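You operate a simulated robot arm through the tools that you are given. There is no shell and no other tool. Be economical: measure what you need, move in short steps, check, and stop when the job is done.

The job below is to be done with a simulated two-armed robot. You get a single attempt, and the scene is never put back.

Task
Open the right drawer of the grey bench, take the steel hex cap with a red top from the ledge of the cart and put it in the inside of the right drawer of the grey bench and shut the drawer again. Put the red tube from the ledge of the cart on the top of the low grey cabinet. Open the second drawer from the top of the left blue cabinet, take the steel fitting with blue thread and red thread and leave it in the inside from the top of the second drawer of the left blue cabinet, then shut the drawer. Fetch the long steel plug with a black band and stand it on the top of the yellow stand. Do these in any order. Set down upright: long steel plug with a black band.

Only the result counts: the job must be done as asked and must still hold three seconds after the hand-in. Knocking over, shifting, dropping, spilling or breaking anything else fails it. A push-on lid holds only when it is set on centred and level and pressed home; a screw cap is set on level and turned clockwise until tight.

Robot
Two 7-joint arms with two-finger parallel grippers on one trunk, on a base that drives. Base frame: it is fixed to the floor where the robot stands at the start and does not move with it; the origin is under the middle of the robot, x ahead of it, y to its left, z up. Readings come in m, degrees, newtons and seconds.
The left shoulder is at the start at [0.08, 0.131, 0.947], the right one opposite. With the tool pointing down near the work surface each hand reaches from about 0.38 to 0.84 m from the robot's upright axis, wherever it stands, measured 20 degrees to its own side. Places, roughly: inside of the right drawer of the grey bench [0.8, -0.1, 0.7]; inside of the second drawer of the left blue cabin [7.6, -3.4, 0.7]; long steel plug with a black band (3x4x11 cm) [3.5, -7.1, 1]; red tube (24x3x3 cm) [4.2, -3.6, 1]; right drawer of the grey bench [0.8, -0.1, 0.7]; second drawer of the left blue cabinet [7.5, -3.3, 0.7]; steel fitting with blue thread and (10x3x3 cm) [4.8, -1.7, 0.9]; steel hex cap with a red top (3x3x3 cm) [4.2, -3.4, 1]; top of the low grey cabinet [2.6, -1.8, 0.3]; top of the yellow stand [3.9, -5, 0.8]. Payload 1.57 kg a hand.
Tool frame (each hand has its own): the origin (TCP) lies between the finger pads and is the grasp point; the fingertips stand 0.03 m ahead of it; z points along the fingers, y is the line along which they close. Largest opening 0.11 m; finger width 0.024, thickness 0.012; the body of the gripper, 0.048 by 0.112 m, starts 0.078 m behind the TCP.
Orientation is told as [roll, pitch, yaw] about the base's x, y, z axes, in that order, counted from this pose: with the fingers straight down and closing along the base's y, the tool's x points along the base's -x, its y along +y and its z along -z.

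Tools
- The arms move only by the tool arm_command. It takes "left_targets", "right_targets" or both (then of equal length, played together; a hand with none holds still); each is a list of rows, each a list of 7 numbers: the shift along the tool's x, y, z in m, then the turn, a rotation vector about the tool's x, y, z in degrees, then the gripper command, from -1 (fully open) to 1 (shut), values between in proportion. In form: [[dx, dy, dz, wx, wy, wz, jaw], ...]. A call has 1 to 8 rows; each row shifts and turns the commanded pose from where the row before left it, along the tool's axes as they then stand. Each row takes 0.2 s and may step no farther than 0.05 m and 8.6 degrees from the row before; otherwise, or with a gripper value out of range, the whole call is refused. Where a pose cannot be reached the arm comes as near as it can. A force on the tool above 40 N (or 10 N above the force at the start of the call, whichever is more), or a blocked arm, ends the call early, and 0.2 s more pass. The fingers move at their own pace (about 0.108 m/s each) and stop on an object; they squeeze with about 40 N. The grip force told is the motor's: it shows also when the fingers shut on nothing. Time passes only in rows, and 0.2 s behind the last, so rows that do not move let the fingers close. It gives the time, the measured TCP pose, the force on the tool (base axes), the opening and the grip force at its end, in the units of the frame above (readings bear some noise), with the torque about the TCP (base axes, N m) and any sound that the robot's microphone picked up.
- Cameras (640 x 400 px; columns grow to the right, rows downward): "scene" is now at [-0.0517, 0.023, 1.4104]; the picture's right is [0.14, -0.99, 0.00], its down [-0.67, -0.09, -0.74] and it looks along [0.73, 0.10, -0.67] (base axes); focal length 248 px, centre (320, 200). "left" rides on the left gripper at [0.07, -0.016, -0.141] in its tool frame; the picture's right is [0.23, 0.97, 0.00], its down [-0.86, 0.20, -0.48] and it looks along [-0.47, 0.11, 0.88] (tool axes); focal length 222 px, centre (320, 200). "right" rides on the right gripper at [0.07, 0.016, -0.141] in its tool frame; the picture's right is [-0.23, 0.97, 0.00], its down [-0.86, -0.20, -0.48] and it looks along [-0.47, -0.11, 0.88] (tool axes); focal length 222 px, centre (320, 200). There is no depth. A picture from a camera that has moved, and an enlarged one, comes with that camera's place and axes in the base frame and with its lens. The place of the scene camera against the robot may be out by one fixed shift of up to 0.018 m in any direction.
- grab_frame(camera): a new picture of that camera. No time passes.
- steer(legs): drives the robot by 1 to 6 legs, each [ahead, left, turn to the left] in m, m and degrees, along the robot's own axes; the way and the turn of a leg run together, so that a leg with both is an arc; at most 1.5 m and 180 degrees a leg. The arms and the cameras ride along, it lands a little off, and it stops where it bumps. It gives what a move gives.
- turn_head(pan, tilt): turns the head with the scene camera to pan (to the left, within 109 degrees either way) and tilt (down, from -29 to 69), counted from straight ahead of the robot. It gives what a move gives.
- enlarge(camera, box): a new picture of the part [left, top, right, bottom] of that camera's present view, enlarged. No time passes.
- sign_off(): hands the job in; it is judged then, once.

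Go step by step. Nothing tells you exact positions but the pictures and the camera data: compare them with the known pose of the tool, close in by small moves and look again before you grip or let go. The budget is 186 turns and 154 pictures, counting those below and the enlarged ones. Unless the task says otherwise, let go and move clear before handing in.

The tools are called after "Call:" as a command line: name --argument value ..., lists and objects as JSON in quotes. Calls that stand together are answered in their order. arm_command: Moves the arms, as the interface text tells. Its arguments: {"type":"object","properties":{"left_targets":{"type":"array","items":{"type":"array","items":{"type":"number"}}},"right_targets":{"type":"array","items":{"type":"array","items":{"type":"number"}}}},"required":[]} The other tools are called the same way: steer (legs) drives the base; turn_head (pan, tilt) turns the head that bears the scene camera; grab_frame (camera) takes a picture; enlarge (camera, box) takes an enlarged picture of a part of a camera's view; sign_off () hands the job in.

At the start:

```text
time_s: 0.0
left_eef_pos: [0.4921, 0.3545, 0.9575]
left_orientation: [0.0, 0.0, 0.0]
left_contact_force: [0.0, 0.8, 0.1]
left_moment: [0.01, -0.01, -0.01]
left_finger_gap: 0.1097
left_finger_force: 0.0
right_eef_pos: [0.5602, -0.1902, 0.9771]
right_orientation: [0.0, -0.1, 0.0]
right_contact_force: [-1.2, 0.0, 0.5]
right_moment: [0.03, -0.01, 0.01]
right_finger_gap: 0.1101
right_finger_force: 0.0
robot x, y, heading: [-0.0023, 0.0011, 0.2]
head pan, tilt: [7.8, 42.2]
```

scene: 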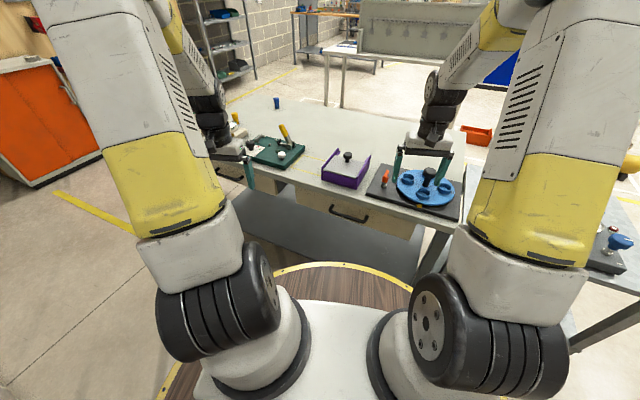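
right: 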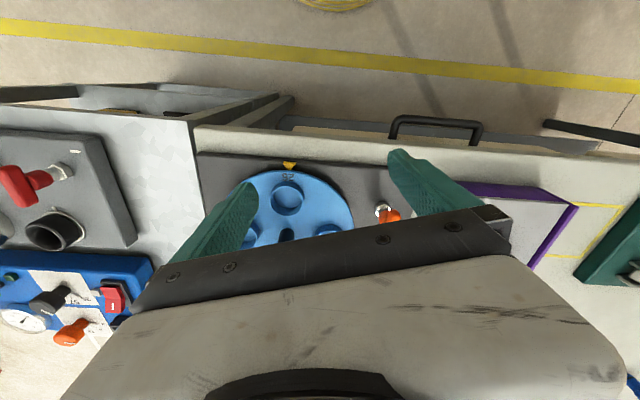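
left: 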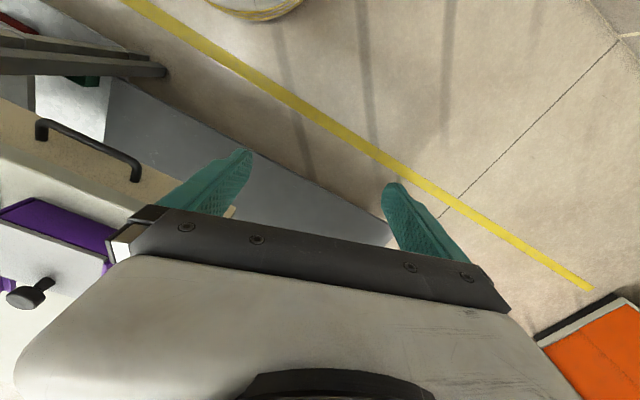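

The bench is ahead, with two drawer handles on its front. I'll look around the room with the head level before I plan the route.

Call:
turn_head --pan -40 --tilt 12

Call:
grab_frame --camera "scene"

Call:
turn_head --pan -95 --tilt 12

Call:
grab_frame --camera "scene"

Call:
turn_head --pan 0 --tilt 55

Call:
grab_frame --camera "scene"

```text
time_s: 1.2
left_eef_pos: [0.4912, 0.3551, 0.9583]
left_orientation: [0.0, 0.0, 0.0]
left_contact_force: [0.0, 0.5, 0.8]
left_moment: [-0.01, -0.02, -0.02]
left_finger_gap: 0.1101
left_finger_force: 0.1
right_eef_pos: [0.5593, -0.1904, 0.977]
right_orientation: [0.0, -0.1, 0.0]
right_contact_force: [-0.1, 0.2, -0.1]
right_moment: [0.0, 0.02, 0.05]
right_finger_gap: 0.1099
right_finger_force: 0.0
robot x, y, heading: [-0.0002, -0.0027, -0.1]
head pan, tilt: [-40.0, 12.0]
```

```text
150 pictures are left
camera scene: at [-0.0629, -0.0482, 1.4581], right [-0.64, -0.77, 0.0], down [-0.16, 0.13, -0.98], along [0.75, -0.63, -0.21], focal length 248 px, centre (320, 200)
```

scene: 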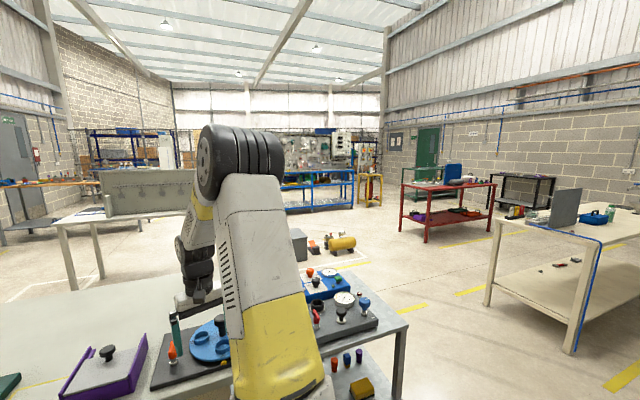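

```text
time_s: 2.4
left_eef_pos: [0.4921, 0.3556, 0.9571]
left_orientation: [0.0, 0.1, 0.0]
left_contact_force: [0.3, 0.2, -0.2]
left_moment: [-0.04, 0.01, -0.02]
left_finger_gap: 0.1101
left_finger_force: 0.0
right_eef_pos: [0.5591, -0.1896, 0.9758]
right_orientation: [0.0, -0.1, 0.1]
right_contact_force: [-0.2, -0.3, 0.8]
right_moment: [-0.01, 0.02, -0.01]
right_finger_gap: 0.1102
right_finger_force: 0.0
robot x, y, heading: [0.0011, -0.0005, -0.1]
head pan, tilt: [-95.0, 12.0]
```

```text
149 pictures are left
camera scene: at [-0.1425, -0.0812, 1.4581], right [-1.0, 0.09, 0.0], down [0.02, 0.21, -0.98], along [-0.08, -0.97, -0.21], focal length 248 px, centre (320, 200)
```

scene: 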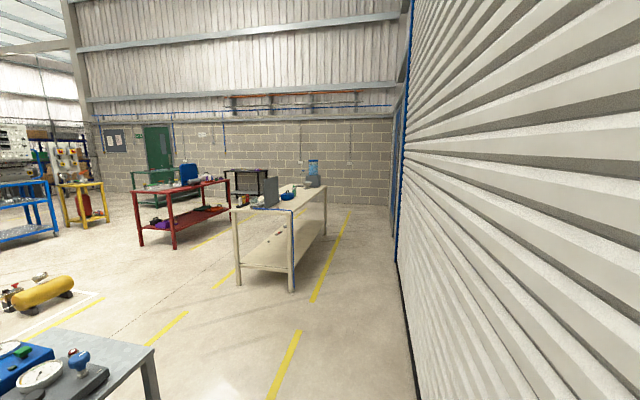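

```text
time_s: 4.1
left_eef_pos: [0.4919, 0.3547, 0.9581]
left_orientation: [-0.1, 0.0, 0.0]
left_contact_force: [0.6, 0.2, 0.2]
left_moment: [0.04, 0.01, 0.03]
left_finger_gap: 0.1102
left_finger_force: 0.2
right_eef_pos: [0.5594, -0.1906, 0.9771]
right_orientation: [0.0, -0.1, -0.1]
right_contact_force: [-0.3, -0.5, 0.5]
right_moment: [-0.01, -0.01, 0.02]
right_finger_gap: 0.11
right_finger_force: 0.1
robot x, y, heading: [-0.002, 0.0028, 0.1]
head pan, tilt: [0.0, 55.0]
```

```text
148 pictures are left
camera scene: at [-0.0623, 0.0116, 1.393], right [0.0, -1.0, 0.0], down [-0.82, 0.0, -0.57], along [0.57, 0.0, -0.82], focal length 248 px, centre (320, 200)
```

scene: 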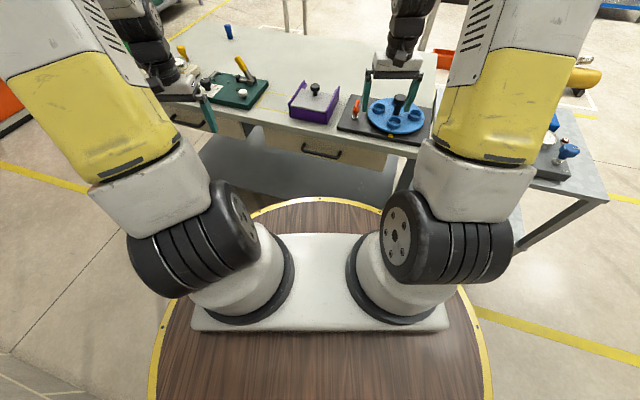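

The drawer in front is the right one, with its handle near [0.66, 0.0, 0.7]. A second table juts out to my right, so I need to see what is behind me before backing off.

Call:
turn_head --pan -109 --tilt 50

Call:
grab_frame --camera "scene"

Call:
turn_head --pan -60 --tilt 50

Call:
grab_frame --camera "scene"

```text
time_s: 6.0
left_eef_pos: [0.4927, 0.3545, 0.9564]
left_orientation: [0.0, 0.0, 0.0]
left_contact_force: [-0.6, -1.0, -0.2]
left_moment: [0.0, 0.01, 0.02]
left_finger_gap: 0.1101
left_finger_force: 0.0
right_eef_pos: [0.5599, -0.19, 0.9778]
right_orientation: [0.0, 0.0, 0.0]
right_contact_force: [0.2, 0.8, 0.4]
right_moment: [0.03, 0.01, 0.01]
right_finger_gap: 0.1101
right_finger_force: 0.0
robot x, y, heading: [-0.0014, 0.0016, -0.0]
head pan, tilt: [-108.9, 50.0]
```

```text
147 pictures are left
camera scene: at [-0.1593, -0.0612, 1.3995], right [-0.95, 0.32, 0.0], down [0.25, 0.73, -0.64], along [-0.21, -0.61, -0.77], focal length 248 px, centre (320, 200)
```

scene: 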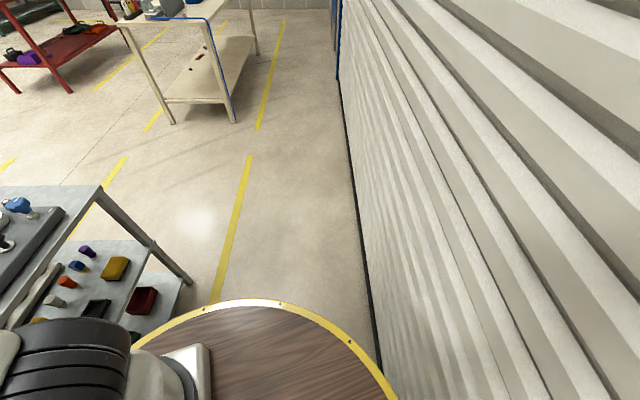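

```text
time_s: 7.2
left_eef_pos: [0.4905, 0.3545, 0.9563]
left_orientation: [0.1, 0.0, 0.0]
left_contact_force: [-0.2, -1.3, -0.3]
left_moment: [0.01, -0.01, 0.01]
left_finger_gap: 0.1099
left_finger_force: 0.1
right_eef_pos: [0.5591, -0.1899, 0.9759]
right_orientation: [0.0, -0.1, 0.0]
right_contact_force: [0.1, -0.2, 0.5]
right_moment: [0.0, -0.01, -0.01]
right_finger_gap: 0.1097
right_finger_force: 0.0
robot x, y, heading: [-0.0005, -0.0017, -0.1]
head pan, tilt: [-60.0, 50.0]
```

```text
146 pictures are left
camera scene: at [-0.096, -0.0551, 1.3995], right [-0.87, -0.5, 0.0], down [-0.38, 0.66, -0.64], along [0.32, -0.56, -0.77], focal length 248 px, centre (320, 200)
```

scene: 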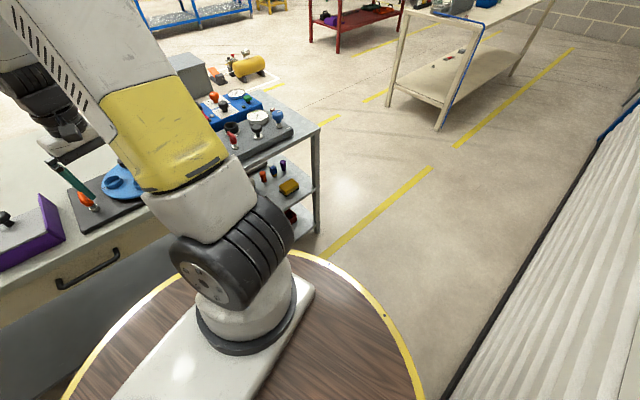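

The disc on the base is about 0.4 m in radius and the wall slants close behind me. I'll raise and pull in the arms, slide right parallel to the wall, then go ahead between the tables.

Call:
arm_command --left_targets '[[0.02, 0, -0.045, 0, 0, 0, -1], [0.02, 0, -0.045, 0, 0, 0, -1], [0.02, 0, -0.045, 0, 0, 0, -1], [0.02, 0, -0.045, 0, 0, 0, -1]]' --right_targets '[[0.03, 0, -0.04, 0, 0, 0, -1], [0.03, 0, -0.04, 0, 0, 0, -1], [0.03, 0, -0.04, 0, 0, 0, -1], [0.03, 0, -0.04, 0, 0, 0, -1]]'

Call:
steer --legs '[[-0.25, -0.8, 0], [-0.2, -0.8, 0]]'

Call:
turn_head --pan 0 --tilt 15

Call:
grab_frame --camera "scene"

```text
time_s: 8.2
left_eef_pos: [0.4148, 0.3528, 1.1389]
left_orientation: [-0.1, 0.1, 0.0]
left_contact_force: [0.1, 0.5, -0.2]
left_moment: [-0.04, 0.1, -0.03]
left_finger_gap: 0.1099
left_finger_force: 0.1
right_eef_pos: [0.4406, -0.1904, 1.1362]
right_orientation: [0.0, 0.1, 0.0]
right_contact_force: [-0.1, 0.1, -0.4]
right_moment: [0.01, 0.04, 0.0]
right_finger_gap: 0.11
right_finger_force: 0.1
robot x, y, heading: [-0.001, -0.0004, 0.2]
head pan, tilt: [-60.0, 50.0]
```

```text
time_s: 16.5
left_eef_pos: [-0.0199, -1.2227, 1.1391]
left_orientation: [0.0, 0.0, 1.5]
left_contact_force: [-0.1, 0.6, -0.1]
left_moment: [0.0, -0.01, 0.02]
left_finger_gap: 0.1098
left_finger_force: 0.0
right_eef_pos: [0.0191, -1.7668, 1.1377]
right_orientation: [0.0, -0.1, 1.5]
right_contact_force: [-0.5, 0.0, 0.2]
right_moment: [-0.03, 0.02, 0.03]
right_finger_gap: 0.1103
right_finger_force: 0.1
robot x, y, heading: [-0.4249, -1.5867, 1.6]
head pan, tilt: [-60.0, 50.0]
```

```text
time_s: 17.8
left_eef_pos: [-0.0205, -1.2249, 1.1381]
left_orientation: [0.1, 0.0, 1.6]
left_contact_force: [1.0, -0.8, 0.0]
left_moment: [-0.01, 0.03, 0.0]
left_finger_gap: 0.11
left_finger_force: 0.0
right_eef_pos: [0.0199, -1.7677, 1.1361]
right_orientation: [0.0, -0.2, 1.6]
right_contact_force: [-0.3, 0.6, -0.4]
right_moment: [0.0, 0.01, -0.01]
right_finger_gap: 0.1098
right_finger_force: 0.0
robot x, y, heading: [-0.4252, -1.5849, 1.5]
head pan, tilt: [0.0, 15.0]
```

```text
145 pictures are left
camera scene: at [-0.4669, -1.5779, 1.4532], right [0.03, -1.0, 0.0], down [-0.26, -0.01, -0.97], along [0.97, 0.02, -0.26], focal length 248 px, centre (320, 200)
```

scene: 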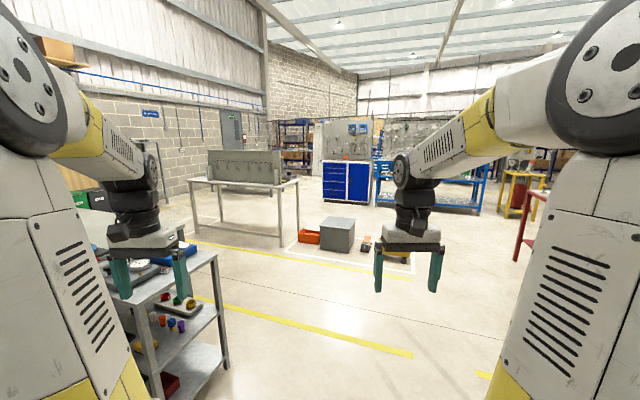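

The low grey cabinet is ahead, with the compressor to its right, then the blue drawer cart and the blue table. I'll drive ahead and round to the right of the compressor.

Call:
steer --legs '[[1.5, -0.1, -1.5], [0.2, -0.1, 0], [0.2, -1.3, 0]]'

Call:
grab_frame --camera "scene"

Call:
turn_head --pan 40 --tilt 20

Call:
grab_frame --camera "scene"

```text
refused: leg 1 is longer than a leg can be; nothing moved
```

```text
144 pictures are left
camera scene: at [-0.4669, -1.5779, 1.4532], right [0.03, -1.0, 0.0], down [-0.26, -0.01, -0.97], along [0.97, 0.02, -0.26], focal length 248 px, centre (320, 200)
```

scene: 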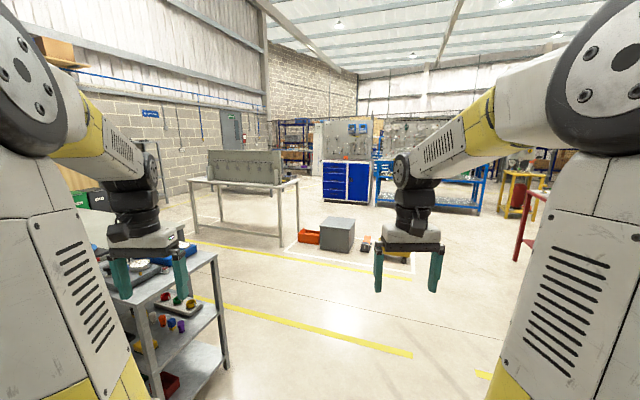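

```text
time_s: 18.9
left_eef_pos: [-0.0216, -1.224, 1.1379]
left_orientation: [0.1, 0.0, 1.5]
left_contact_force: [0.5, 0.7, 0.7]
left_moment: [0.03, 0.0, -0.02]
left_finger_gap: 0.1101
left_finger_force: 0.1
right_eef_pos: [0.0199, -1.7678, 1.137]
right_orientation: [0.1, 0.0, 1.4]
right_contact_force: [0.0, -0.2, -0.1]
right_moment: [0.01, 0.0, 0.01]
right_finger_gap: 0.1102
right_finger_force: 0.1
robot x, y, heading: [-0.4279, -1.5909, 1.7]
head pan, tilt: [40.0, 20.0]
```

```text
143 pictures are left
camera scene: at [-0.4905, -1.5186, 1.4451], right [0.66, -0.75, 0.0], down [-0.26, -0.23, -0.94], along [0.7, 0.62, -0.34], focal length 248 px, centre (320, 200)
```

scene: 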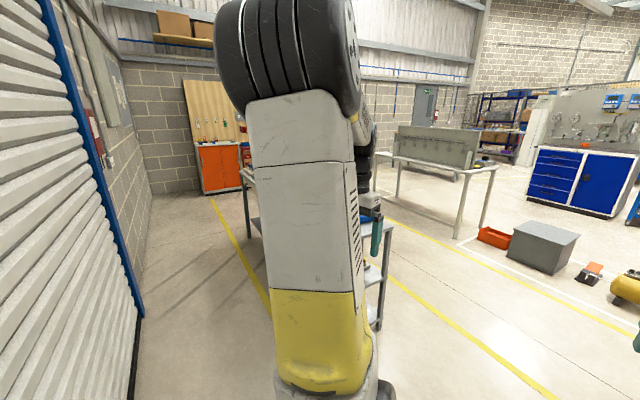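

The first leg was a hair too long, so nothing moved. I'll reissue it shorter.

Call:
steer --legs '[[1.45, -0.05, -1.5], [0.3, -0.15, 0], [0.2, -1.25, 0]]'

Call:
turn_head --pan 15 --tilt 15

Call:
grab_frame --camera "scene"

```text
time_s: 34.0
left_eef_pos: [1.9778, -2.6273, 1.1378]
left_orientation: [0.0, 0.0, 3.2]
left_contact_force: [0.6, -0.1, -0.1]
left_moment: [0.02, 0.01, 0.01]
left_finger_gap: 0.1099
left_finger_force: 0.1
right_eef_pos: [2.0355, -3.1716, 1.1369]
right_orientation: [0.0, -0.1, 3.2]
right_contact_force: [0.8, -0.9, 0.4]
right_moment: [0.03, 0.02, -0.01]
right_finger_gap: 0.1101
right_finger_force: 0.1
robot x, y, heading: [1.5837, -3.0041, 3.5]
head pan, tilt: [40.0, 20.0]
```

```text
time_s: 34.9
left_eef_pos: [1.979, -2.6287, 1.138]
left_orientation: [0.0, -0.1, 3.2]
left_contact_force: [0.5, 0.1, -0.1]
left_moment: [0.0, -0.02, 0.02]
left_finger_gap: 0.1102
left_finger_force: 0.1
right_eef_pos: [2.0345, -3.1704, 1.1369]
right_orientation: [0.0, -0.1, 3.2]
right_contact_force: [-0.2, 0.3, 0.3]
right_moment: [-0.01, 0.01, -0.03]
right_finger_gap: 0.1099
right_finger_force: 0.1
robot x, y, heading: [1.5821, -3.0064, 3.2]
head pan, tilt: [15.0, 15.0]
```

```text
142 pictures are left
camera scene: at [1.5387, -2.9712, 1.4532], right [0.31, -0.95, 0.0], down [-0.25, -0.08, -0.97], along [0.92, 0.3, -0.26], focal length 248 px, centre (320, 200)
```

scene: 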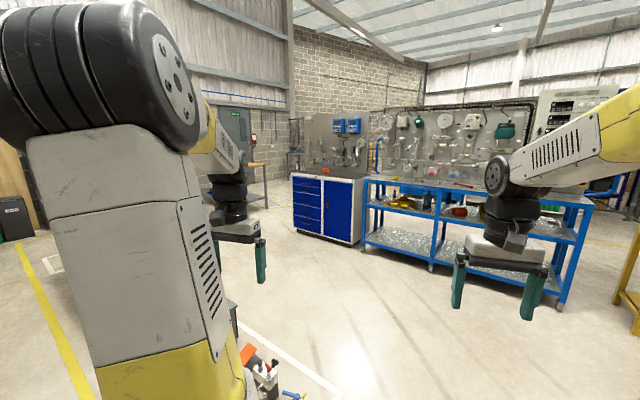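

The blue drawer cart's front is near x = 4.6, y between -1.5 and -2.45, and the fitting should lie on its top. I'll drive there, stopping short.

Call:
steer --legs '[[1.4, -0.1, 0], [0.7, 0.95, -3]]'

Call:
turn_head --pan 0 --tilt 35

Call:
grab_frame --camera "scene"

```text
time_s: 47.5
left_eef_pos: [4.1057, -1.7212, 1.1375]
left_orientation: [0.0, 0.0, -1.2]
left_contact_force: [-0.5, -0.3, 0.0]
left_moment: [-0.03, -0.01, -0.04]
left_finger_gap: 0.1099
left_finger_force: 0.0
right_eef_pos: [4.1206, -2.2662, 1.1369]
right_orientation: [0.0, -0.1, -1.3]
right_contact_force: [0.5, 0.6, 0.7]
right_moment: [-0.02, -0.01, 0.02]
right_finger_gap: 0.1098
right_finger_force: 0.1
robot x, y, heading: [3.6869, -2.0653, -1.2]
head pan, tilt: [15.0, 15.0]
```

```text
time_s: 48.4
left_eef_pos: [4.1069, -1.7219, 1.1383]
left_orientation: [0.1, 0.0, -1.2]
left_contact_force: [0.5, 0.4, 0.6]
left_moment: [-0.02, 0.0, 0.0]
left_finger_gap: 0.1098
left_finger_force: 0.0
right_eef_pos: [4.1217, -2.2668, 1.1364]
right_orientation: [0.0, -0.1, -1.4]
right_contact_force: [-0.3, 1.1, -0.6]
right_moment: [0.0, 0.01, -0.01]
right_finger_gap: 0.1099
right_finger_force: 0.1
robot x, y, heading: [3.6861, -2.0681, -1.2]
head pan, tilt: [0.0, 35.0]
```

```text
141 pictures are left
camera scene: at [3.639, -2.0532, 1.4213], right [-0.02, -1.0, 0.0], down [-0.57, 0.01, -0.82], along [0.82, -0.02, -0.57], focal length 248 px, centre (320, 200)
```

scene: 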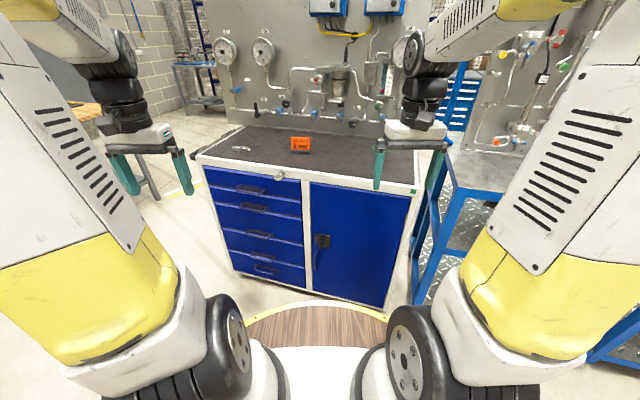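

I see the cart top with a small object near its left edge. I'll zoom in on it.

Call:
enlarge --camera "scene" --box '[190, 110, 350, 210]'

Call:
enlarge --camera "scene" --box '[420, 40, 520, 140]'

```text
4.00 times, centred on (270, 160) of scene
camera zoom: at [3.639, -2.0532, 1.4213], right [-0.02, -1.0, 0.0], down [-0.57, 0.01, -0.82], along [0.82, -0.02, -0.57], focal length 990 px, centre (520, 360)
```

zoom: 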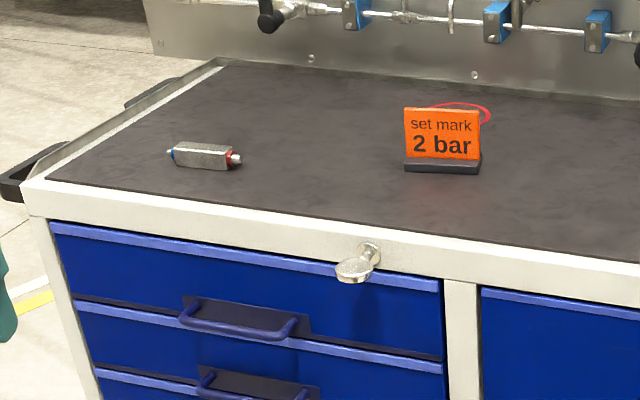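

```text
4.00 times, centred on (470, 90) of scene
camera zoom: at [3.639, -2.0532, 1.4213], right [-0.02, -1.0, 0.0], down [-0.57, 0.01, -0.82], along [0.82, -0.02, -0.57], focal length 990 px, centre (-280, 640)
```

zoom: 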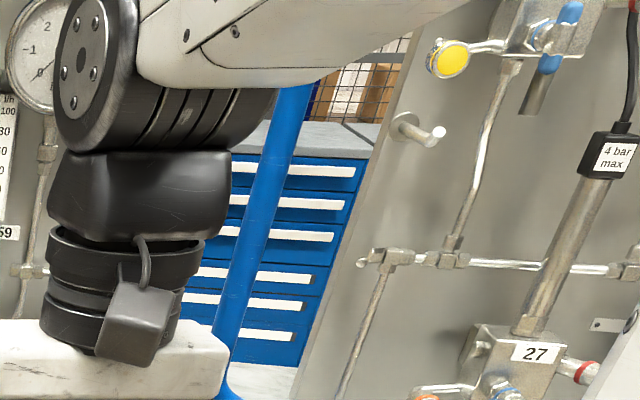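

The fitting lies near [4.865, -1.64, 0.9] with its axis almost along y. I'll drive closer and yaw the left hand about 75° so that the fingers close across it.

Call:
steer --legs '[[0.49, 0.18, 1.2]]'

Call:
arm_command --left_targets '[[0, 0, 0, 0, 0, -8.5, -1], [0, 0, 0, 0, 0, -8.5, -1], [0, 0, 0, 0, 0, -8.5, -1], [0, 0, 0, 0, 0, -8.5, -1], [0, 0, 0, 0, 0, -8.5, -1], [0, 0, 0, 0, 0, -8.5, -1], [0, 0, 0, 0, 0, -8.5, -1], [0, 0, 0, 0, 0, -8.5, -1]]'

Call:
grab_frame --camera "left"

Call:
grab_frame --camera "scene"

```text
time_s: 51.4
left_eef_pos: [4.5907, -1.532, 1.1384]
left_orientation: [-0.1, 0.0, 0.3]
left_contact_force: [0.4, 1.6, -0.4]
left_moment: [-0.03, 0.04, 0.05]
left_finger_gap: 0.1101
left_finger_force: 0.0
right_eef_pos: [4.6185, -2.0779, 1.1365]
right_orientation: [-0.1, 0.0, 0.2]
right_contact_force: [-0.1, -1.4, 0.0]
right_moment: [0.04, 0.0, -0.01]
right_finger_gap: 0.1102
right_finger_force: 0.0
robot x, y, heading: [4.1828, -1.8878, 0.1]
head pan, tilt: [0.0, 35.0]
```

```text
time_s: 53.2
left_eef_pos: [4.5896, -1.5316, 1.1371]
left_orientation: [0.0, 0.0, 68.4]
left_contact_force: [0.5, 0.2, 0.4]
left_moment: [0.01, -0.01, 0.02]
left_finger_gap: 0.11
left_finger_force: 0.1
right_eef_pos: [4.6181, -2.0768, 1.1362]
right_orientation: [0.0, 0.0, 0.2]
right_contact_force: [-0.2, 0.1, -0.8]
right_moment: [0.0, 0.01, 0.01]
right_finger_gap: 0.1099
right_finger_force: 0.1
robot x, y, heading: [4.1785, -1.8904, 0.2]
head pan, tilt: [0.0, 35.0]
```

```text
138 pictures are left
camera left: at [4.5797, -1.6028, 1.2793], right [-0.99, 0.15, 0.0], down [0.13, 0.87, 0.48], along [0.07, 0.47, -0.88], focal length 222 px, centre (320, 200)
```

left: 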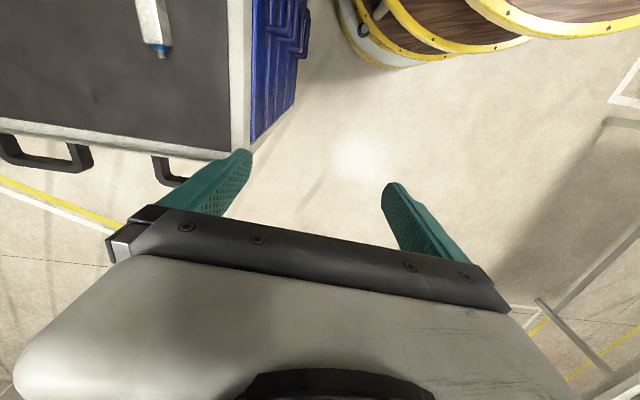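

```text
137 pictures are left
camera scene: at [4.131, -1.8764, 1.4212], right [0.0, -1.0, 0.0], down [-0.57, 0.0, -0.82], along [0.82, 0.0, -0.57], focal length 248 px, centre (320, 200)
```

scene: 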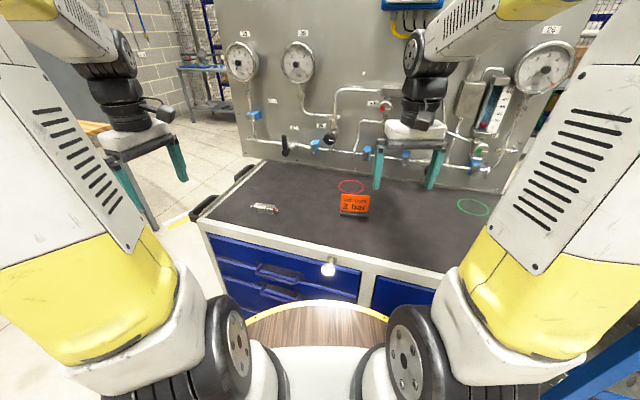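

Triangulating from three views puts the fitting near [4.785, -1.69, 0.92]. I'll bring the left hand above it.

Call:
arm_command --left_targets '[[0.0125, -0.04, 0.012, 0, 0, 0, -1], [0.0125, -0.04, 0.012, 0, 0, 0, -1], [0.0125, -0.04, 0.012, 0, 0, 0, -1], [0.0125, -0.04, 0.012, 0, 0, 0, -1], [0.0125, -0.04, 0.012, 0, 0, 0, -1], [0.0125, -0.04, 0.012, 0, 0, 0, -1], [0, 0, 0, 0, 0, -5.5, -1]]'

Call:
grab_frame --camera "left"

```text
time_s: 54.8
left_eef_pos: [4.7863, -1.692, 1.0661]
left_orientation: [0.1, 0.0, 73.8]
left_contact_force: [-0.8, -0.1, 0.0]
left_moment: [0.0, -0.02, -0.02]
left_finger_gap: 0.1103
left_finger_force: 0.0
right_eef_pos: [4.6178, -2.0783, 1.1353]
right_orientation: [0.0, -0.2, 0.2]
right_contact_force: [0.5, 0.7, -0.3]
right_moment: [-0.01, -0.01, 0.02]
right_finger_gap: 0.11
right_finger_force: 0.0
robot x, y, heading: [4.1785, -1.8875, -0.1]
head pan, tilt: [0.0, 35.0]
```

```text
136 pictures are left
camera left: at [4.7832, -1.7617, 1.2066], right [-1.0, 0.05, 0.0], down [0.05, 0.88, 0.48], along [0.03, 0.48, -0.88], focal length 222 px, centre (320, 200)
```

left: 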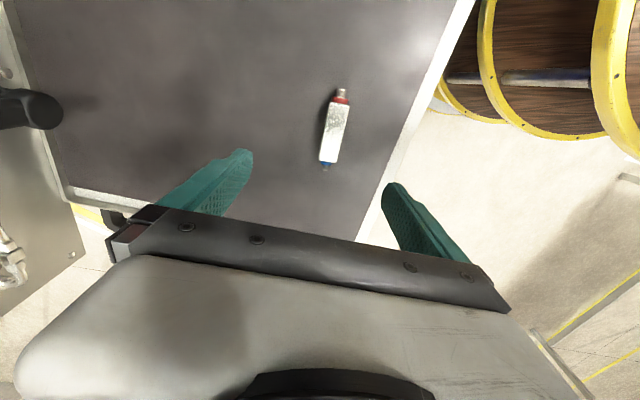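

The fitting sits about 2 cm off the tool axis, near [4.767, -1.70]. I'll correct for that and go partway down.

Call:
arm_command --left_targets '[[0.013, 0.016, 0.025, 0, 0, 0, -1], [0, 0, 0.04, 0, 0, -2, -1], [0, 0, 0.035, 0, 0, 0, -1]]'

Call:
grab_frame --camera "left"

Call:
enlarge --camera "scene" --box '[200, 130, 360, 230]'

```text
time_s: 55.6
left_eef_pos: [4.7654, -1.6993, 0.9647]
left_orientation: [0.0, 0.0, 75.8]
left_contact_force: [0.4, -0.1, 0.3]
left_moment: [0.02, -0.01, 0.01]
left_finger_gap: 0.11
left_finger_force: 0.1
right_eef_pos: [4.6185, -2.0773, 1.1365]
right_orientation: [-0.1, 0.0, 0.2]
right_contact_force: [-0.1, 0.0, -0.4]
right_moment: [0.01, -0.05, -0.02]
right_finger_gap: 0.1098
right_finger_force: 0.1
robot x, y, heading: [4.1769, -1.8855, 0.3]
head pan, tilt: [0.0, 35.0]
```

```text
135 pictures are left
camera left: at [4.7656, -1.7697, 1.1062], right [-1.0, 0.02, 0.0], down [0.02, 0.88, 0.48], along [0.01, 0.48, -0.88], focal length 222 px, centre (320, 200)
```

left: 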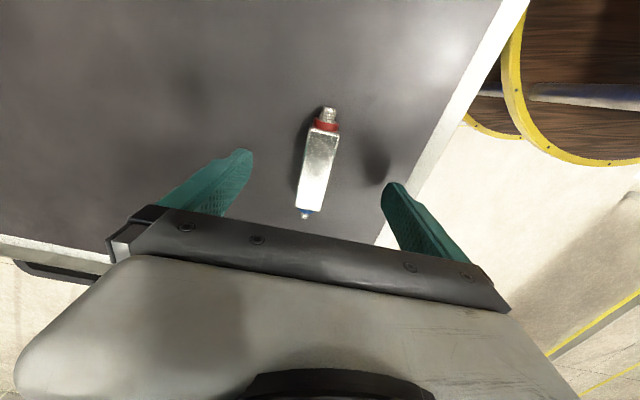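

```text
4.00 times, centred on (280, 180) of scene
camera zoom: at [4.1308, -1.8765, 1.4212], right [0.0, -1.0, 0.0], down [-0.57, 0.0, -0.82], along [0.82, 0.0, -0.57], focal length 990 px, centre (480, 280)
```

zoom: 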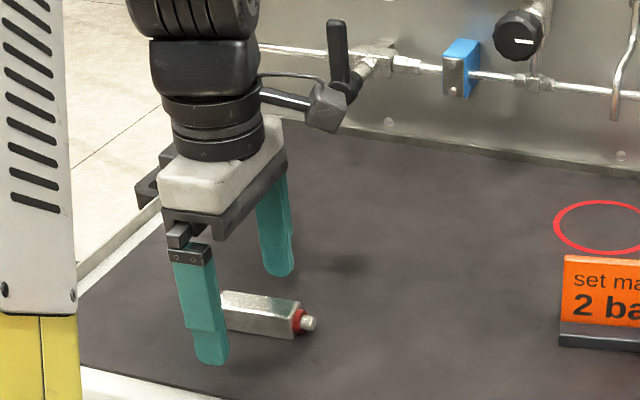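

The fitting is centred between the fingers. I'll lower further and check.

Call:
arm_command --left_targets '[[0, 0, 0.02, 0, 0, 0, -1], [0, 0, 0.018, 0, 0, 0, -1]]'

Call:
enlarge --camera "scene" --box '[220, 160, 300, 210]'

```text
time_s: 56.1
left_eef_pos: [4.7678, -1.6995, 0.9506]
left_orientation: [-0.2, 0.0, 75.8]
left_contact_force: [-2.2, -1.0, 6.0]
left_moment: [-0.02, 0.41, 0.1]
left_finger_gap: 0.1099
left_finger_force: 0.0
right_eef_pos: [4.6185, -2.0774, 1.1366]
right_orientation: [0.0, -0.1, 0.1]
right_contact_force: [-0.5, -0.9, 0.3]
right_moment: [0.04, -0.03, -0.03]
right_finger_gap: 0.1099
right_finger_force: 0.0
robot x, y, heading: [4.1762, -1.8855, 0.1]
head pan, tilt: [0.0, 35.0]
stopped in row 2 (left hand): the force on the tool passed its limit at 66 N (the readings are from after the stop); the commanded pose is now the measured one
```

```text
8.00 times, centred on (260, 185) of scene
camera zoom: at [4.1306, -1.8767, 1.4212], right [0.0, -1.0, 0.0], down [-0.57, 0.0, -0.82], along [0.82, 0.0, -0.57], focal length 1981 px, centre (800, 320)
```

zoom: 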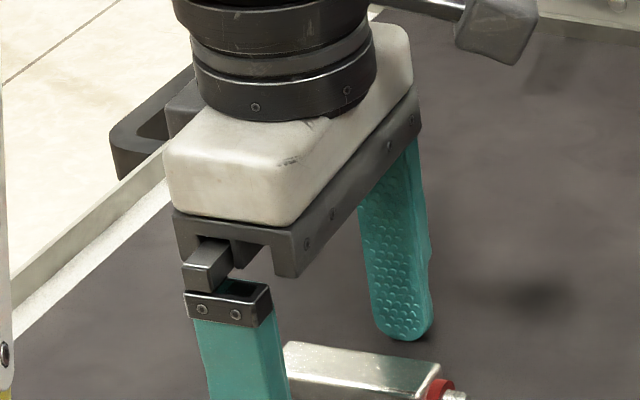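

The fingertips touched the top, so the surface is at z ≈ 0.92. I'll back off 3 mm and grip.

Call:
arm_command --left_targets '[[0, 0, -0.003, 0, 0, 0, -1], [0, 0, 0, 0, 0, 0, 1], [0, 0, 0, 0, 0, 0, 1], [0, 0, 0, 0, 0, 0, 1], [0, 0, 0, 0, 0, 0, 1]]'

Call:
grab_frame --camera "left"

```text
time_s: 57.3
left_eef_pos: [4.7672, -1.6996, 0.9534]
left_orientation: [-0.2, 0.0, 75.8]
left_contact_force: [1.3, -0.4, 1.8]
left_moment: [-0.01, 0.02, -0.01]
left_finger_gap: 0.0234
left_finger_force: 36.1
right_eef_pos: [4.6188, -2.0772, 1.1367]
right_orientation: [0.0, 0.0, 0.2]
right_contact_force: [0.0, 0.2, -0.8]
right_moment: [-0.01, 0.02, -0.03]
right_finger_gap: 0.1099
right_finger_force: 0.0
robot x, y, heading: [4.178, -1.8862, 0.1]
head pan, tilt: [0.0, 35.0]
```

```text
132 pictures are left
camera left: at [4.7659, -1.7704, 1.0947], right [-1.0, 0.02, 0.0], down [0.01, 0.88, 0.48], along [0.01, 0.48, -0.88], focal length 222 px, centre (320, 200)
```

left: 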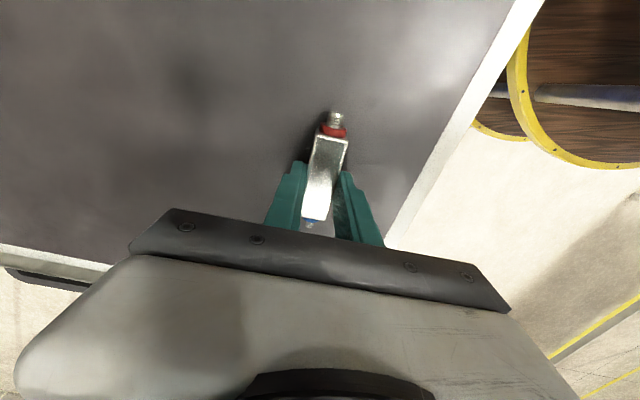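

Gripped, with a gap of 23 mm. I'll lift it, draw the hand in, back off and look for the way to the blue cabinet.

Call:
arm_command --left_targets '[[0, 0, -0.045, 0, 0, 0, 1], [0, 0, -0.045, 0, 0, 0, 1], [0, 0, -0.045, 0, 0, 0, 1], [0, 0, -0.045, 0, 0, 0, 1], [0.012, 0.045, 0, 0, 0, 0, 1], [0.012, 0.045, 0, 0, 0, 0, 1], [0.012, 0.045, 0, 0, 0, 0, 1]]'

Call:
steer --legs '[[-0.5, 0.1, 0]]'

Call:
turn_head --pan 35 --tilt 20

Call:
grab_frame --camera "scene"

Call:
turn_head --pan -50 --tilt 20

Call:
grab_frame --camera "scene"

```text
time_s: 58.9
left_eef_pos: [4.6272, -1.6974, 1.1322]
left_orientation: [0.0, 0.0, 75.8]
left_contact_force: [0.8, 0.1, -2.3]
left_moment: [0.04, 0.05, 0.0]
left_finger_gap: 0.0234
left_finger_force: 35.9
right_eef_pos: [4.6194, -2.0773, 1.1349]
right_orientation: [0.0, -0.1, 0.1]
right_contact_force: [1.1, 0.3, -0.3]
right_moment: [0.04, 0.04, 0.01]
right_finger_gap: 0.1101
right_finger_force: 0.0
robot x, y, heading: [4.1794, -1.8864, 0.3]
head pan, tilt: [0.0, 35.0]
```

```text
time_s: 61.8
left_eef_pos: [4.1343, -1.5977, 1.1329]
left_orientation: [-0.2, 0.0, 75.9]
left_contact_force: [0.3, 0.3, -1.3]
left_moment: [0.02, 0.0, 0.01]
left_finger_gap: 0.0234
left_finger_force: 35.9
right_eef_pos: [4.1257, -1.9787, 1.1345]
right_orientation: [0.1, 0.0, 0.3]
right_contact_force: [0.2, -0.1, 0.1]
right_moment: [-0.03, -0.02, -0.01]
right_finger_gap: 0.1099
right_finger_force: 0.1
robot x, y, heading: [3.6818, -1.7897, 0.3]
head pan, tilt: [0.0, 35.0]
```

```text
time_s: 62.8
left_eef_pos: [4.133, -1.5986, 1.1312]
left_orientation: [-0.3, 0.0, 75.9]
left_contact_force: [-0.3, 0.2, -1.4]
left_moment: [0.03, -0.02, -0.01]
left_finger_gap: 0.0233
left_finger_force: 35.4
right_eef_pos: [4.1253, -1.9784, 1.1368]
right_orientation: [0.1, 0.1, 0.4]
right_contact_force: [0.5, -0.5, -0.3]
right_moment: [0.0, -0.01, 0.0]
right_finger_gap: 0.1102
right_finger_force: 0.1
robot x, y, heading: [3.6854, -1.7876, 0.4]
head pan, tilt: [35.0, 20.0]
```

```text
131 pictures are left
camera scene: at [3.6257, -1.7249, 1.445], right [0.58, -0.82, 0.0], down [-0.28, -0.2, -0.94], along [0.77, 0.54, -0.34], focal length 248 px, centre (320, 200)
```

scene: 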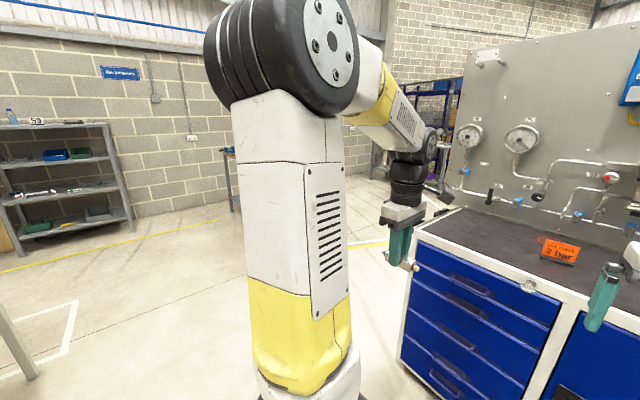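

```text
time_s: 64.4
left_eef_pos: [4.1342, -1.5985, 1.1313]
left_orientation: [-0.2, -0.1, 75.8]
left_contact_force: [1.1, 0.0, -1.5]
left_moment: [-0.01, -0.05, 0.0]
left_finger_gap: 0.0234
left_finger_force: 35.5
right_eef_pos: [4.1249, -1.9781, 1.1373]
right_orientation: [0.0, 0.0, 0.4]
right_contact_force: [-0.4, -0.4, 0.2]
right_moment: [0.01, 0.0, -0.01]
right_finger_gap: 0.11
right_finger_force: 0.0
robot x, y, heading: [3.6858, -1.7917, 0.1]
head pan, tilt: [-50.0, 20.0]
```

```text
130 pictures are left
camera scene: at [3.61, -1.8496, 1.4451], right [-0.76, -0.65, 0.0], down [-0.22, 0.26, -0.94], along [0.61, -0.72, -0.34], focal length 248 px, centre (320, 200)
```

scene: 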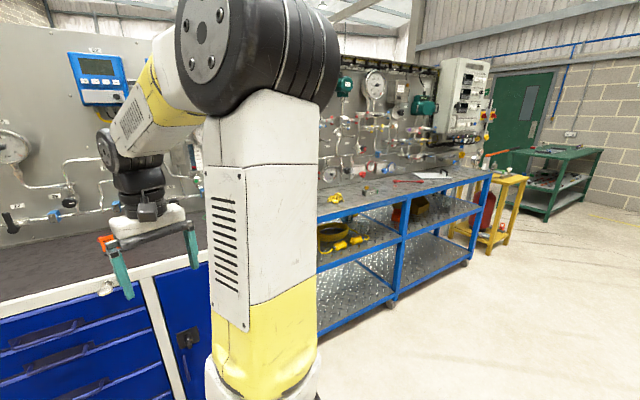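

The left side of the blue cart looks clear. I'll shift left, drive past it and look to the right.

Call:
steer --legs '[[0.0, 1.15, 0], [1.2, 0.0, 0]]'

Call:
turn_head --pan 0 --tilt 15

Call:
grab_frame --camera "scene"

Call:
turn_head --pan -35 --tilt 15

Call:
grab_frame --camera "scene"

```text
time_s: 75.9
left_eef_pos: [5.3239, -0.4697, 1.1334]
left_orientation: [-0.2, 0.1, 74.6]
left_contact_force: [0.3, -0.6, -2.5]
left_moment: [0.0, 0.01, 0.01]
left_finger_gap: 0.0232
left_finger_force: 36.0
right_eef_pos: [5.3076, -0.8489, 1.1368]
right_orientation: [0.0, 0.0, -1.0]
right_contact_force: [0.5, 0.4, -0.1]
right_moment: [0.0, 0.03, -0.02]
right_finger_gap: 0.1099
right_finger_force: 0.0
robot x, y, heading: [4.8733, -0.6503, -0.9]
head pan, tilt: [-50.0, 20.0]
```

```text
time_s: 77.1
left_eef_pos: [5.3239, -0.4685, 1.1333]
left_orientation: [-0.2, 0.0, 74.5]
left_contact_force: [0.4, 0.4, -1.6]
left_moment: [0.0, 0.0, 0.0]
left_finger_gap: 0.0233
left_finger_force: 35.2
right_eef_pos: [5.3067, -0.848, 1.137]
right_orientation: [0.0, -0.1, -1.0]
right_contact_force: [-0.4, 0.5, 0.0]
right_moment: [-0.03, 0.0, 0.02]
right_finger_gap: 0.1099
right_finger_force: 0.0
robot x, y, heading: [4.8724, -0.6537, -0.9]
head pan, tilt: [0.0, 15.0]
```

```text
129 pictures are left
camera scene: at [4.8291, -0.6377, 1.4532], right [-0.02, -1.0, 0.0], down [-0.26, 0.0, -0.97], along [0.97, -0.02, -0.26], focal length 248 px, centre (320, 200)
```

scene: 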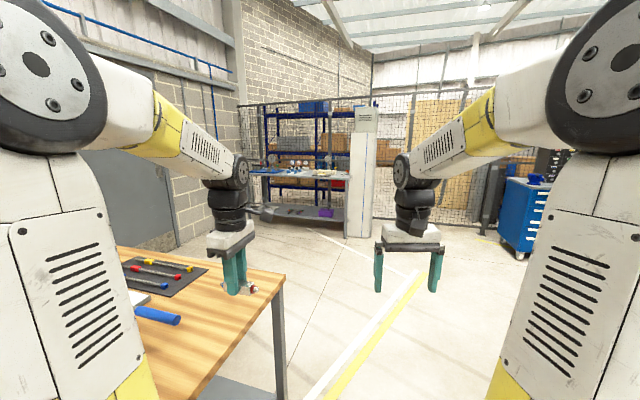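

```text
time_s: 78.1
left_eef_pos: [5.3245, -0.4692, 1.1323]
left_orientation: [-0.1, 0.1, 74.5]
left_contact_force: [0.2, 0.2, -1.4]
left_moment: [-0.03, -0.02, -0.01]
left_finger_gap: 0.0232
left_finger_force: 34.8
right_eef_pos: [5.3072, -0.8495, 1.1359]
right_orientation: [0.0, 0.0, -1.0]
right_contact_force: [0.5, -0.3, -0.3]
right_moment: [-0.02, 0.02, 0.0]
right_finger_gap: 0.11
right_finger_force: 0.1
robot x, y, heading: [4.8722, -0.652, -1.0]
head pan, tilt: [-35.0, 15.0]
```

```text
128 pictures are left
camera scene: at [4.8113, -0.6909, 1.4532], right [-0.59, -0.81, 0.0], down [-0.21, 0.15, -0.97], along [0.78, -0.57, -0.26], focal length 248 px, centre (320, 200)
```

scene: 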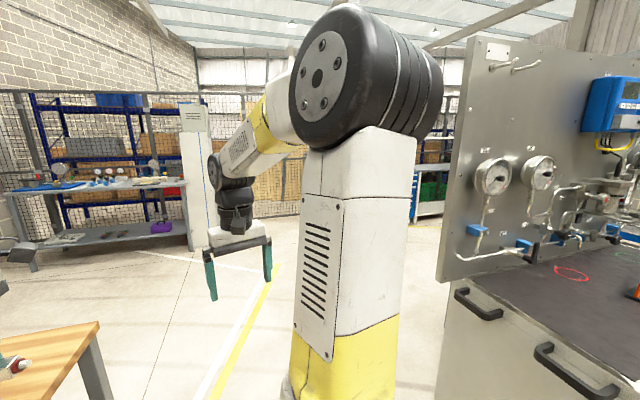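

A wooden table is on the left and the blue cabinet is ahead to the right, with white strip handles facing me. I'll thread the gap between the table and the cart, then look again.

Call:
steer --legs '[[0.44, -0.3, 0], [0.75, -0.5, 0]]'

Call:
turn_head --pan -20 --tilt 15

Call:
grab_frame --camera "scene"

Call:
turn_head --pan -80 --tilt 15

Call:
grab_frame --camera "scene"

```text
time_s: 85.6
left_eef_pos: [6.5095, -1.2891, 1.1319]
left_orientation: [-0.2, 0.0, 74.6]
left_contact_force: [-0.9, -0.1, -1.1]
left_moment: [0.0, 0.01, -0.02]
left_finger_gap: 0.0234
left_finger_force: 35.7
right_eef_pos: [6.4917, -1.6694, 1.135]
right_orientation: [0.0, -0.1, -1.0]
right_contact_force: [-0.1, 0.2, -0.2]
right_moment: [0.03, -0.01, 0.01]
right_finger_gap: 0.1103
right_finger_force: 0.2
robot x, y, heading: [6.0559, -1.4741, -1.2]
head pan, tilt: [-35.0, 15.0]
```

```text
time_s: 86.3
left_eef_pos: [6.5099, -1.2882, 1.1325]
left_orientation: [-0.2, -0.1, 74.5]
left_contact_force: [-0.7, 0.5, -1.8]
left_moment: [0.01, 0.01, 0.0]
left_finger_gap: 0.0233
left_finger_force: 35.6
right_eef_pos: [6.492, -1.6683, 1.1362]
right_orientation: [-0.1, 0.0, -1.1]
right_contact_force: [-0.5, -0.5, 0.7]
right_moment: [-0.01, -0.02, 0.01]
right_finger_gap: 0.1099
right_finger_force: 0.0
robot x, y, heading: [6.0535, -1.4708, -1.0]
head pan, tilt: [-20.0, 15.0]
```

```text
127 pictures are left
camera scene: at [6.0076, -1.489, 1.4532], right [-0.36, -0.93, 0.0], down [-0.24, 0.09, -0.97], along [0.9, -0.35, -0.26], focal length 248 px, centre (320, 200)
```

scene: 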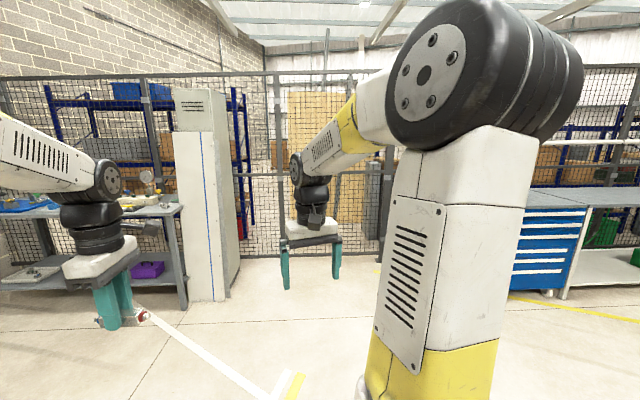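

```text
time_s: 87.6
left_eef_pos: [6.5089, -1.2896, 1.1317]
left_orientation: [-0.2, 0.0, 74.5]
left_contact_force: [-0.9, -0.2, -0.9]
left_moment: [-0.02, 0.03, 0.0]
left_finger_gap: 0.0233
left_finger_force: 35.5
right_eef_pos: [6.4913, -1.6684, 1.1365]
right_orientation: [0.0, 0.0, -1.1]
right_contact_force: [0.4, -0.5, 0.2]
right_moment: [0.03, -0.01, -0.02]
right_finger_gap: 0.1103
right_finger_force: 0.1
robot x, y, heading: [6.0577, -1.4736, -1.0]
head pan, tilt: [-80.0, 15.0]
```

```text
126 pictures are left
camera scene: at [5.935, -1.5476, 1.4532], right [-0.99, -0.16, 0.0], down [-0.04, 0.26, -0.97], along [0.15, -0.95, -0.26], focal length 248 px, centre (320, 200)
```

scene: 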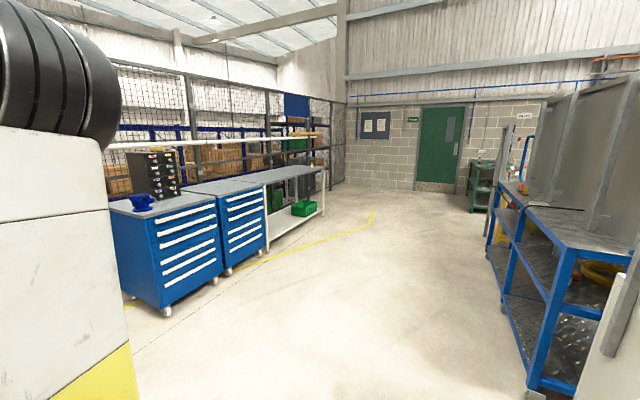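

The left blue cabinet's front faces me at a slant, centred near [7.4, -3.3] with its normal about 22° off -x. I'll drive nearer and turn to face it.

Call:
steer --legs '[[0.3, -1.25, 0], [0, 0, -20.5]]'

Call:
turn_head --pan 0 --tilt 35

Call:
grab_frame --camera "scene"

```text
time_s: 95.1
left_eef_pos: [6.8175, -2.7034, 1.1325]
left_orientation: [-0.2, 0.0, 54.1]
left_contact_force: [0.0, -0.8, -0.7]
left_moment: [-0.02, -0.01, 0.02]
left_finger_gap: 0.0234
left_finger_force: 35.5
right_eef_pos: [6.6672, -3.0549, 1.1357]
right_orientation: [0.0, 0.0, -21.4]
right_contact_force: [-0.1, -0.1, -0.2]
right_moment: [0.0, -0.03, -0.04]
right_finger_gap: 0.11
right_finger_force: 0.0
robot x, y, heading: [6.328, -2.7158, -21.7]
head pan, tilt: [-80.0, 15.0]
```

```text
time_s: 96.7
left_eef_pos: [6.8173, -2.7044, 1.1335]
left_orientation: [-0.1, 0.0, 54.1]
left_contact_force: [0.1, 0.7, -1.3]
left_moment: [0.01, 0.0, 0.0]
left_finger_gap: 0.0232
left_finger_force: 35.6
right_eef_pos: [6.6665, -3.0549, 1.1355]
right_orientation: [-0.1, 0.0, -21.5]
right_contact_force: [0.5, -0.4, -0.6]
right_moment: [-0.01, -0.02, 0.01]
right_finger_gap: 0.1102
right_finger_force: 0.0
robot x, y, heading: [6.3274, -2.7134, -21.7]
head pan, tilt: [0.0, 35.0]
```

```text
125 pictures are left
camera scene: at [6.2853, -2.6848, 1.4212], right [-0.37, -0.93, 0.0], down [-0.53, 0.21, -0.82], along [0.76, -0.3, -0.57], focal length 248 px, centre (320, 200)
```

scene: 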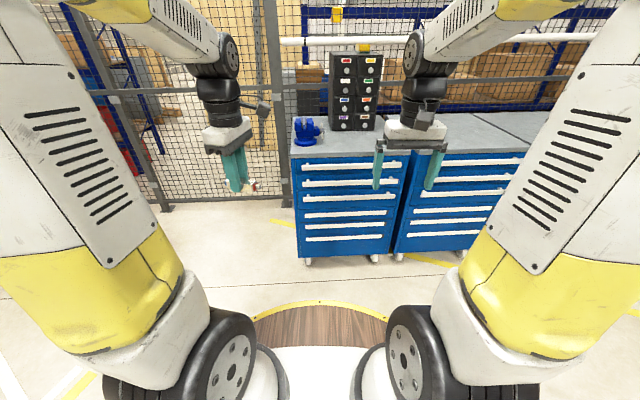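

The cabinet has six drawers with white strip handles, and its face normal is about -16.4°. I'll take up a place about 0.85 m from the face.

Call:
steer --legs '[[0.357, -0.214, 0], [0, 0, 5.3]]'

Call:
grab_frame --camera "scene"

Call:
enlarge --camera "scene" --box '[240, 130, 400, 230]'

```text
time_s: 99.8
left_eef_pos: [7.0739, -2.9928, 1.1331]
left_orientation: [-0.2, 0.0, 59.5]
left_contact_force: [0.5, -0.3, -1.3]
left_moment: [0.02, 0.0, 0.03]
left_finger_gap: 0.0235
left_finger_force: 35.4
right_eef_pos: [6.9594, -3.3543, 1.1364]
right_orientation: [0.0, 0.0, -16.1]
right_contact_force: [0.8, 0.1, 0.3]
right_moment: [0.02, -0.02, 0.01]
right_finger_gap: 0.1101
right_finger_force: 0.1
robot x, y, heading: [6.5872, -3.0487, -16.3]
head pan, tilt: [0.0, 35.0]
```

```text
124 pictures are left
camera scene: at [6.5437, -3.0232, 1.4212], right [-0.28, -0.96, 0.0], down [-0.55, 0.16, -0.82], along [0.79, -0.23, -0.57], focal length 248 px, centre (320, 200)
```

scene: 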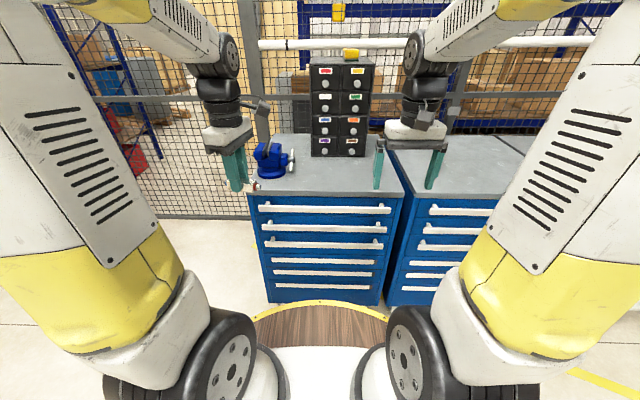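

```text
4.00 times, centred on (320, 180) of scene
camera zoom: at [6.5437, -3.0232, 1.4212], right [-0.28, -0.96, 0.0], down [-0.55, 0.16, -0.82], along [0.79, -0.23, -0.57], focal length 990 px, centre (320, 280)
```

zoom: 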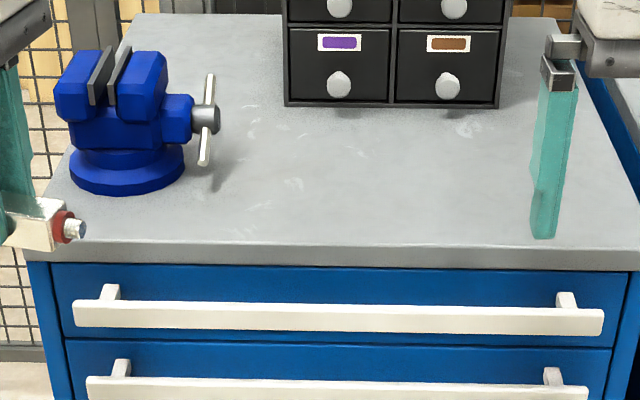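

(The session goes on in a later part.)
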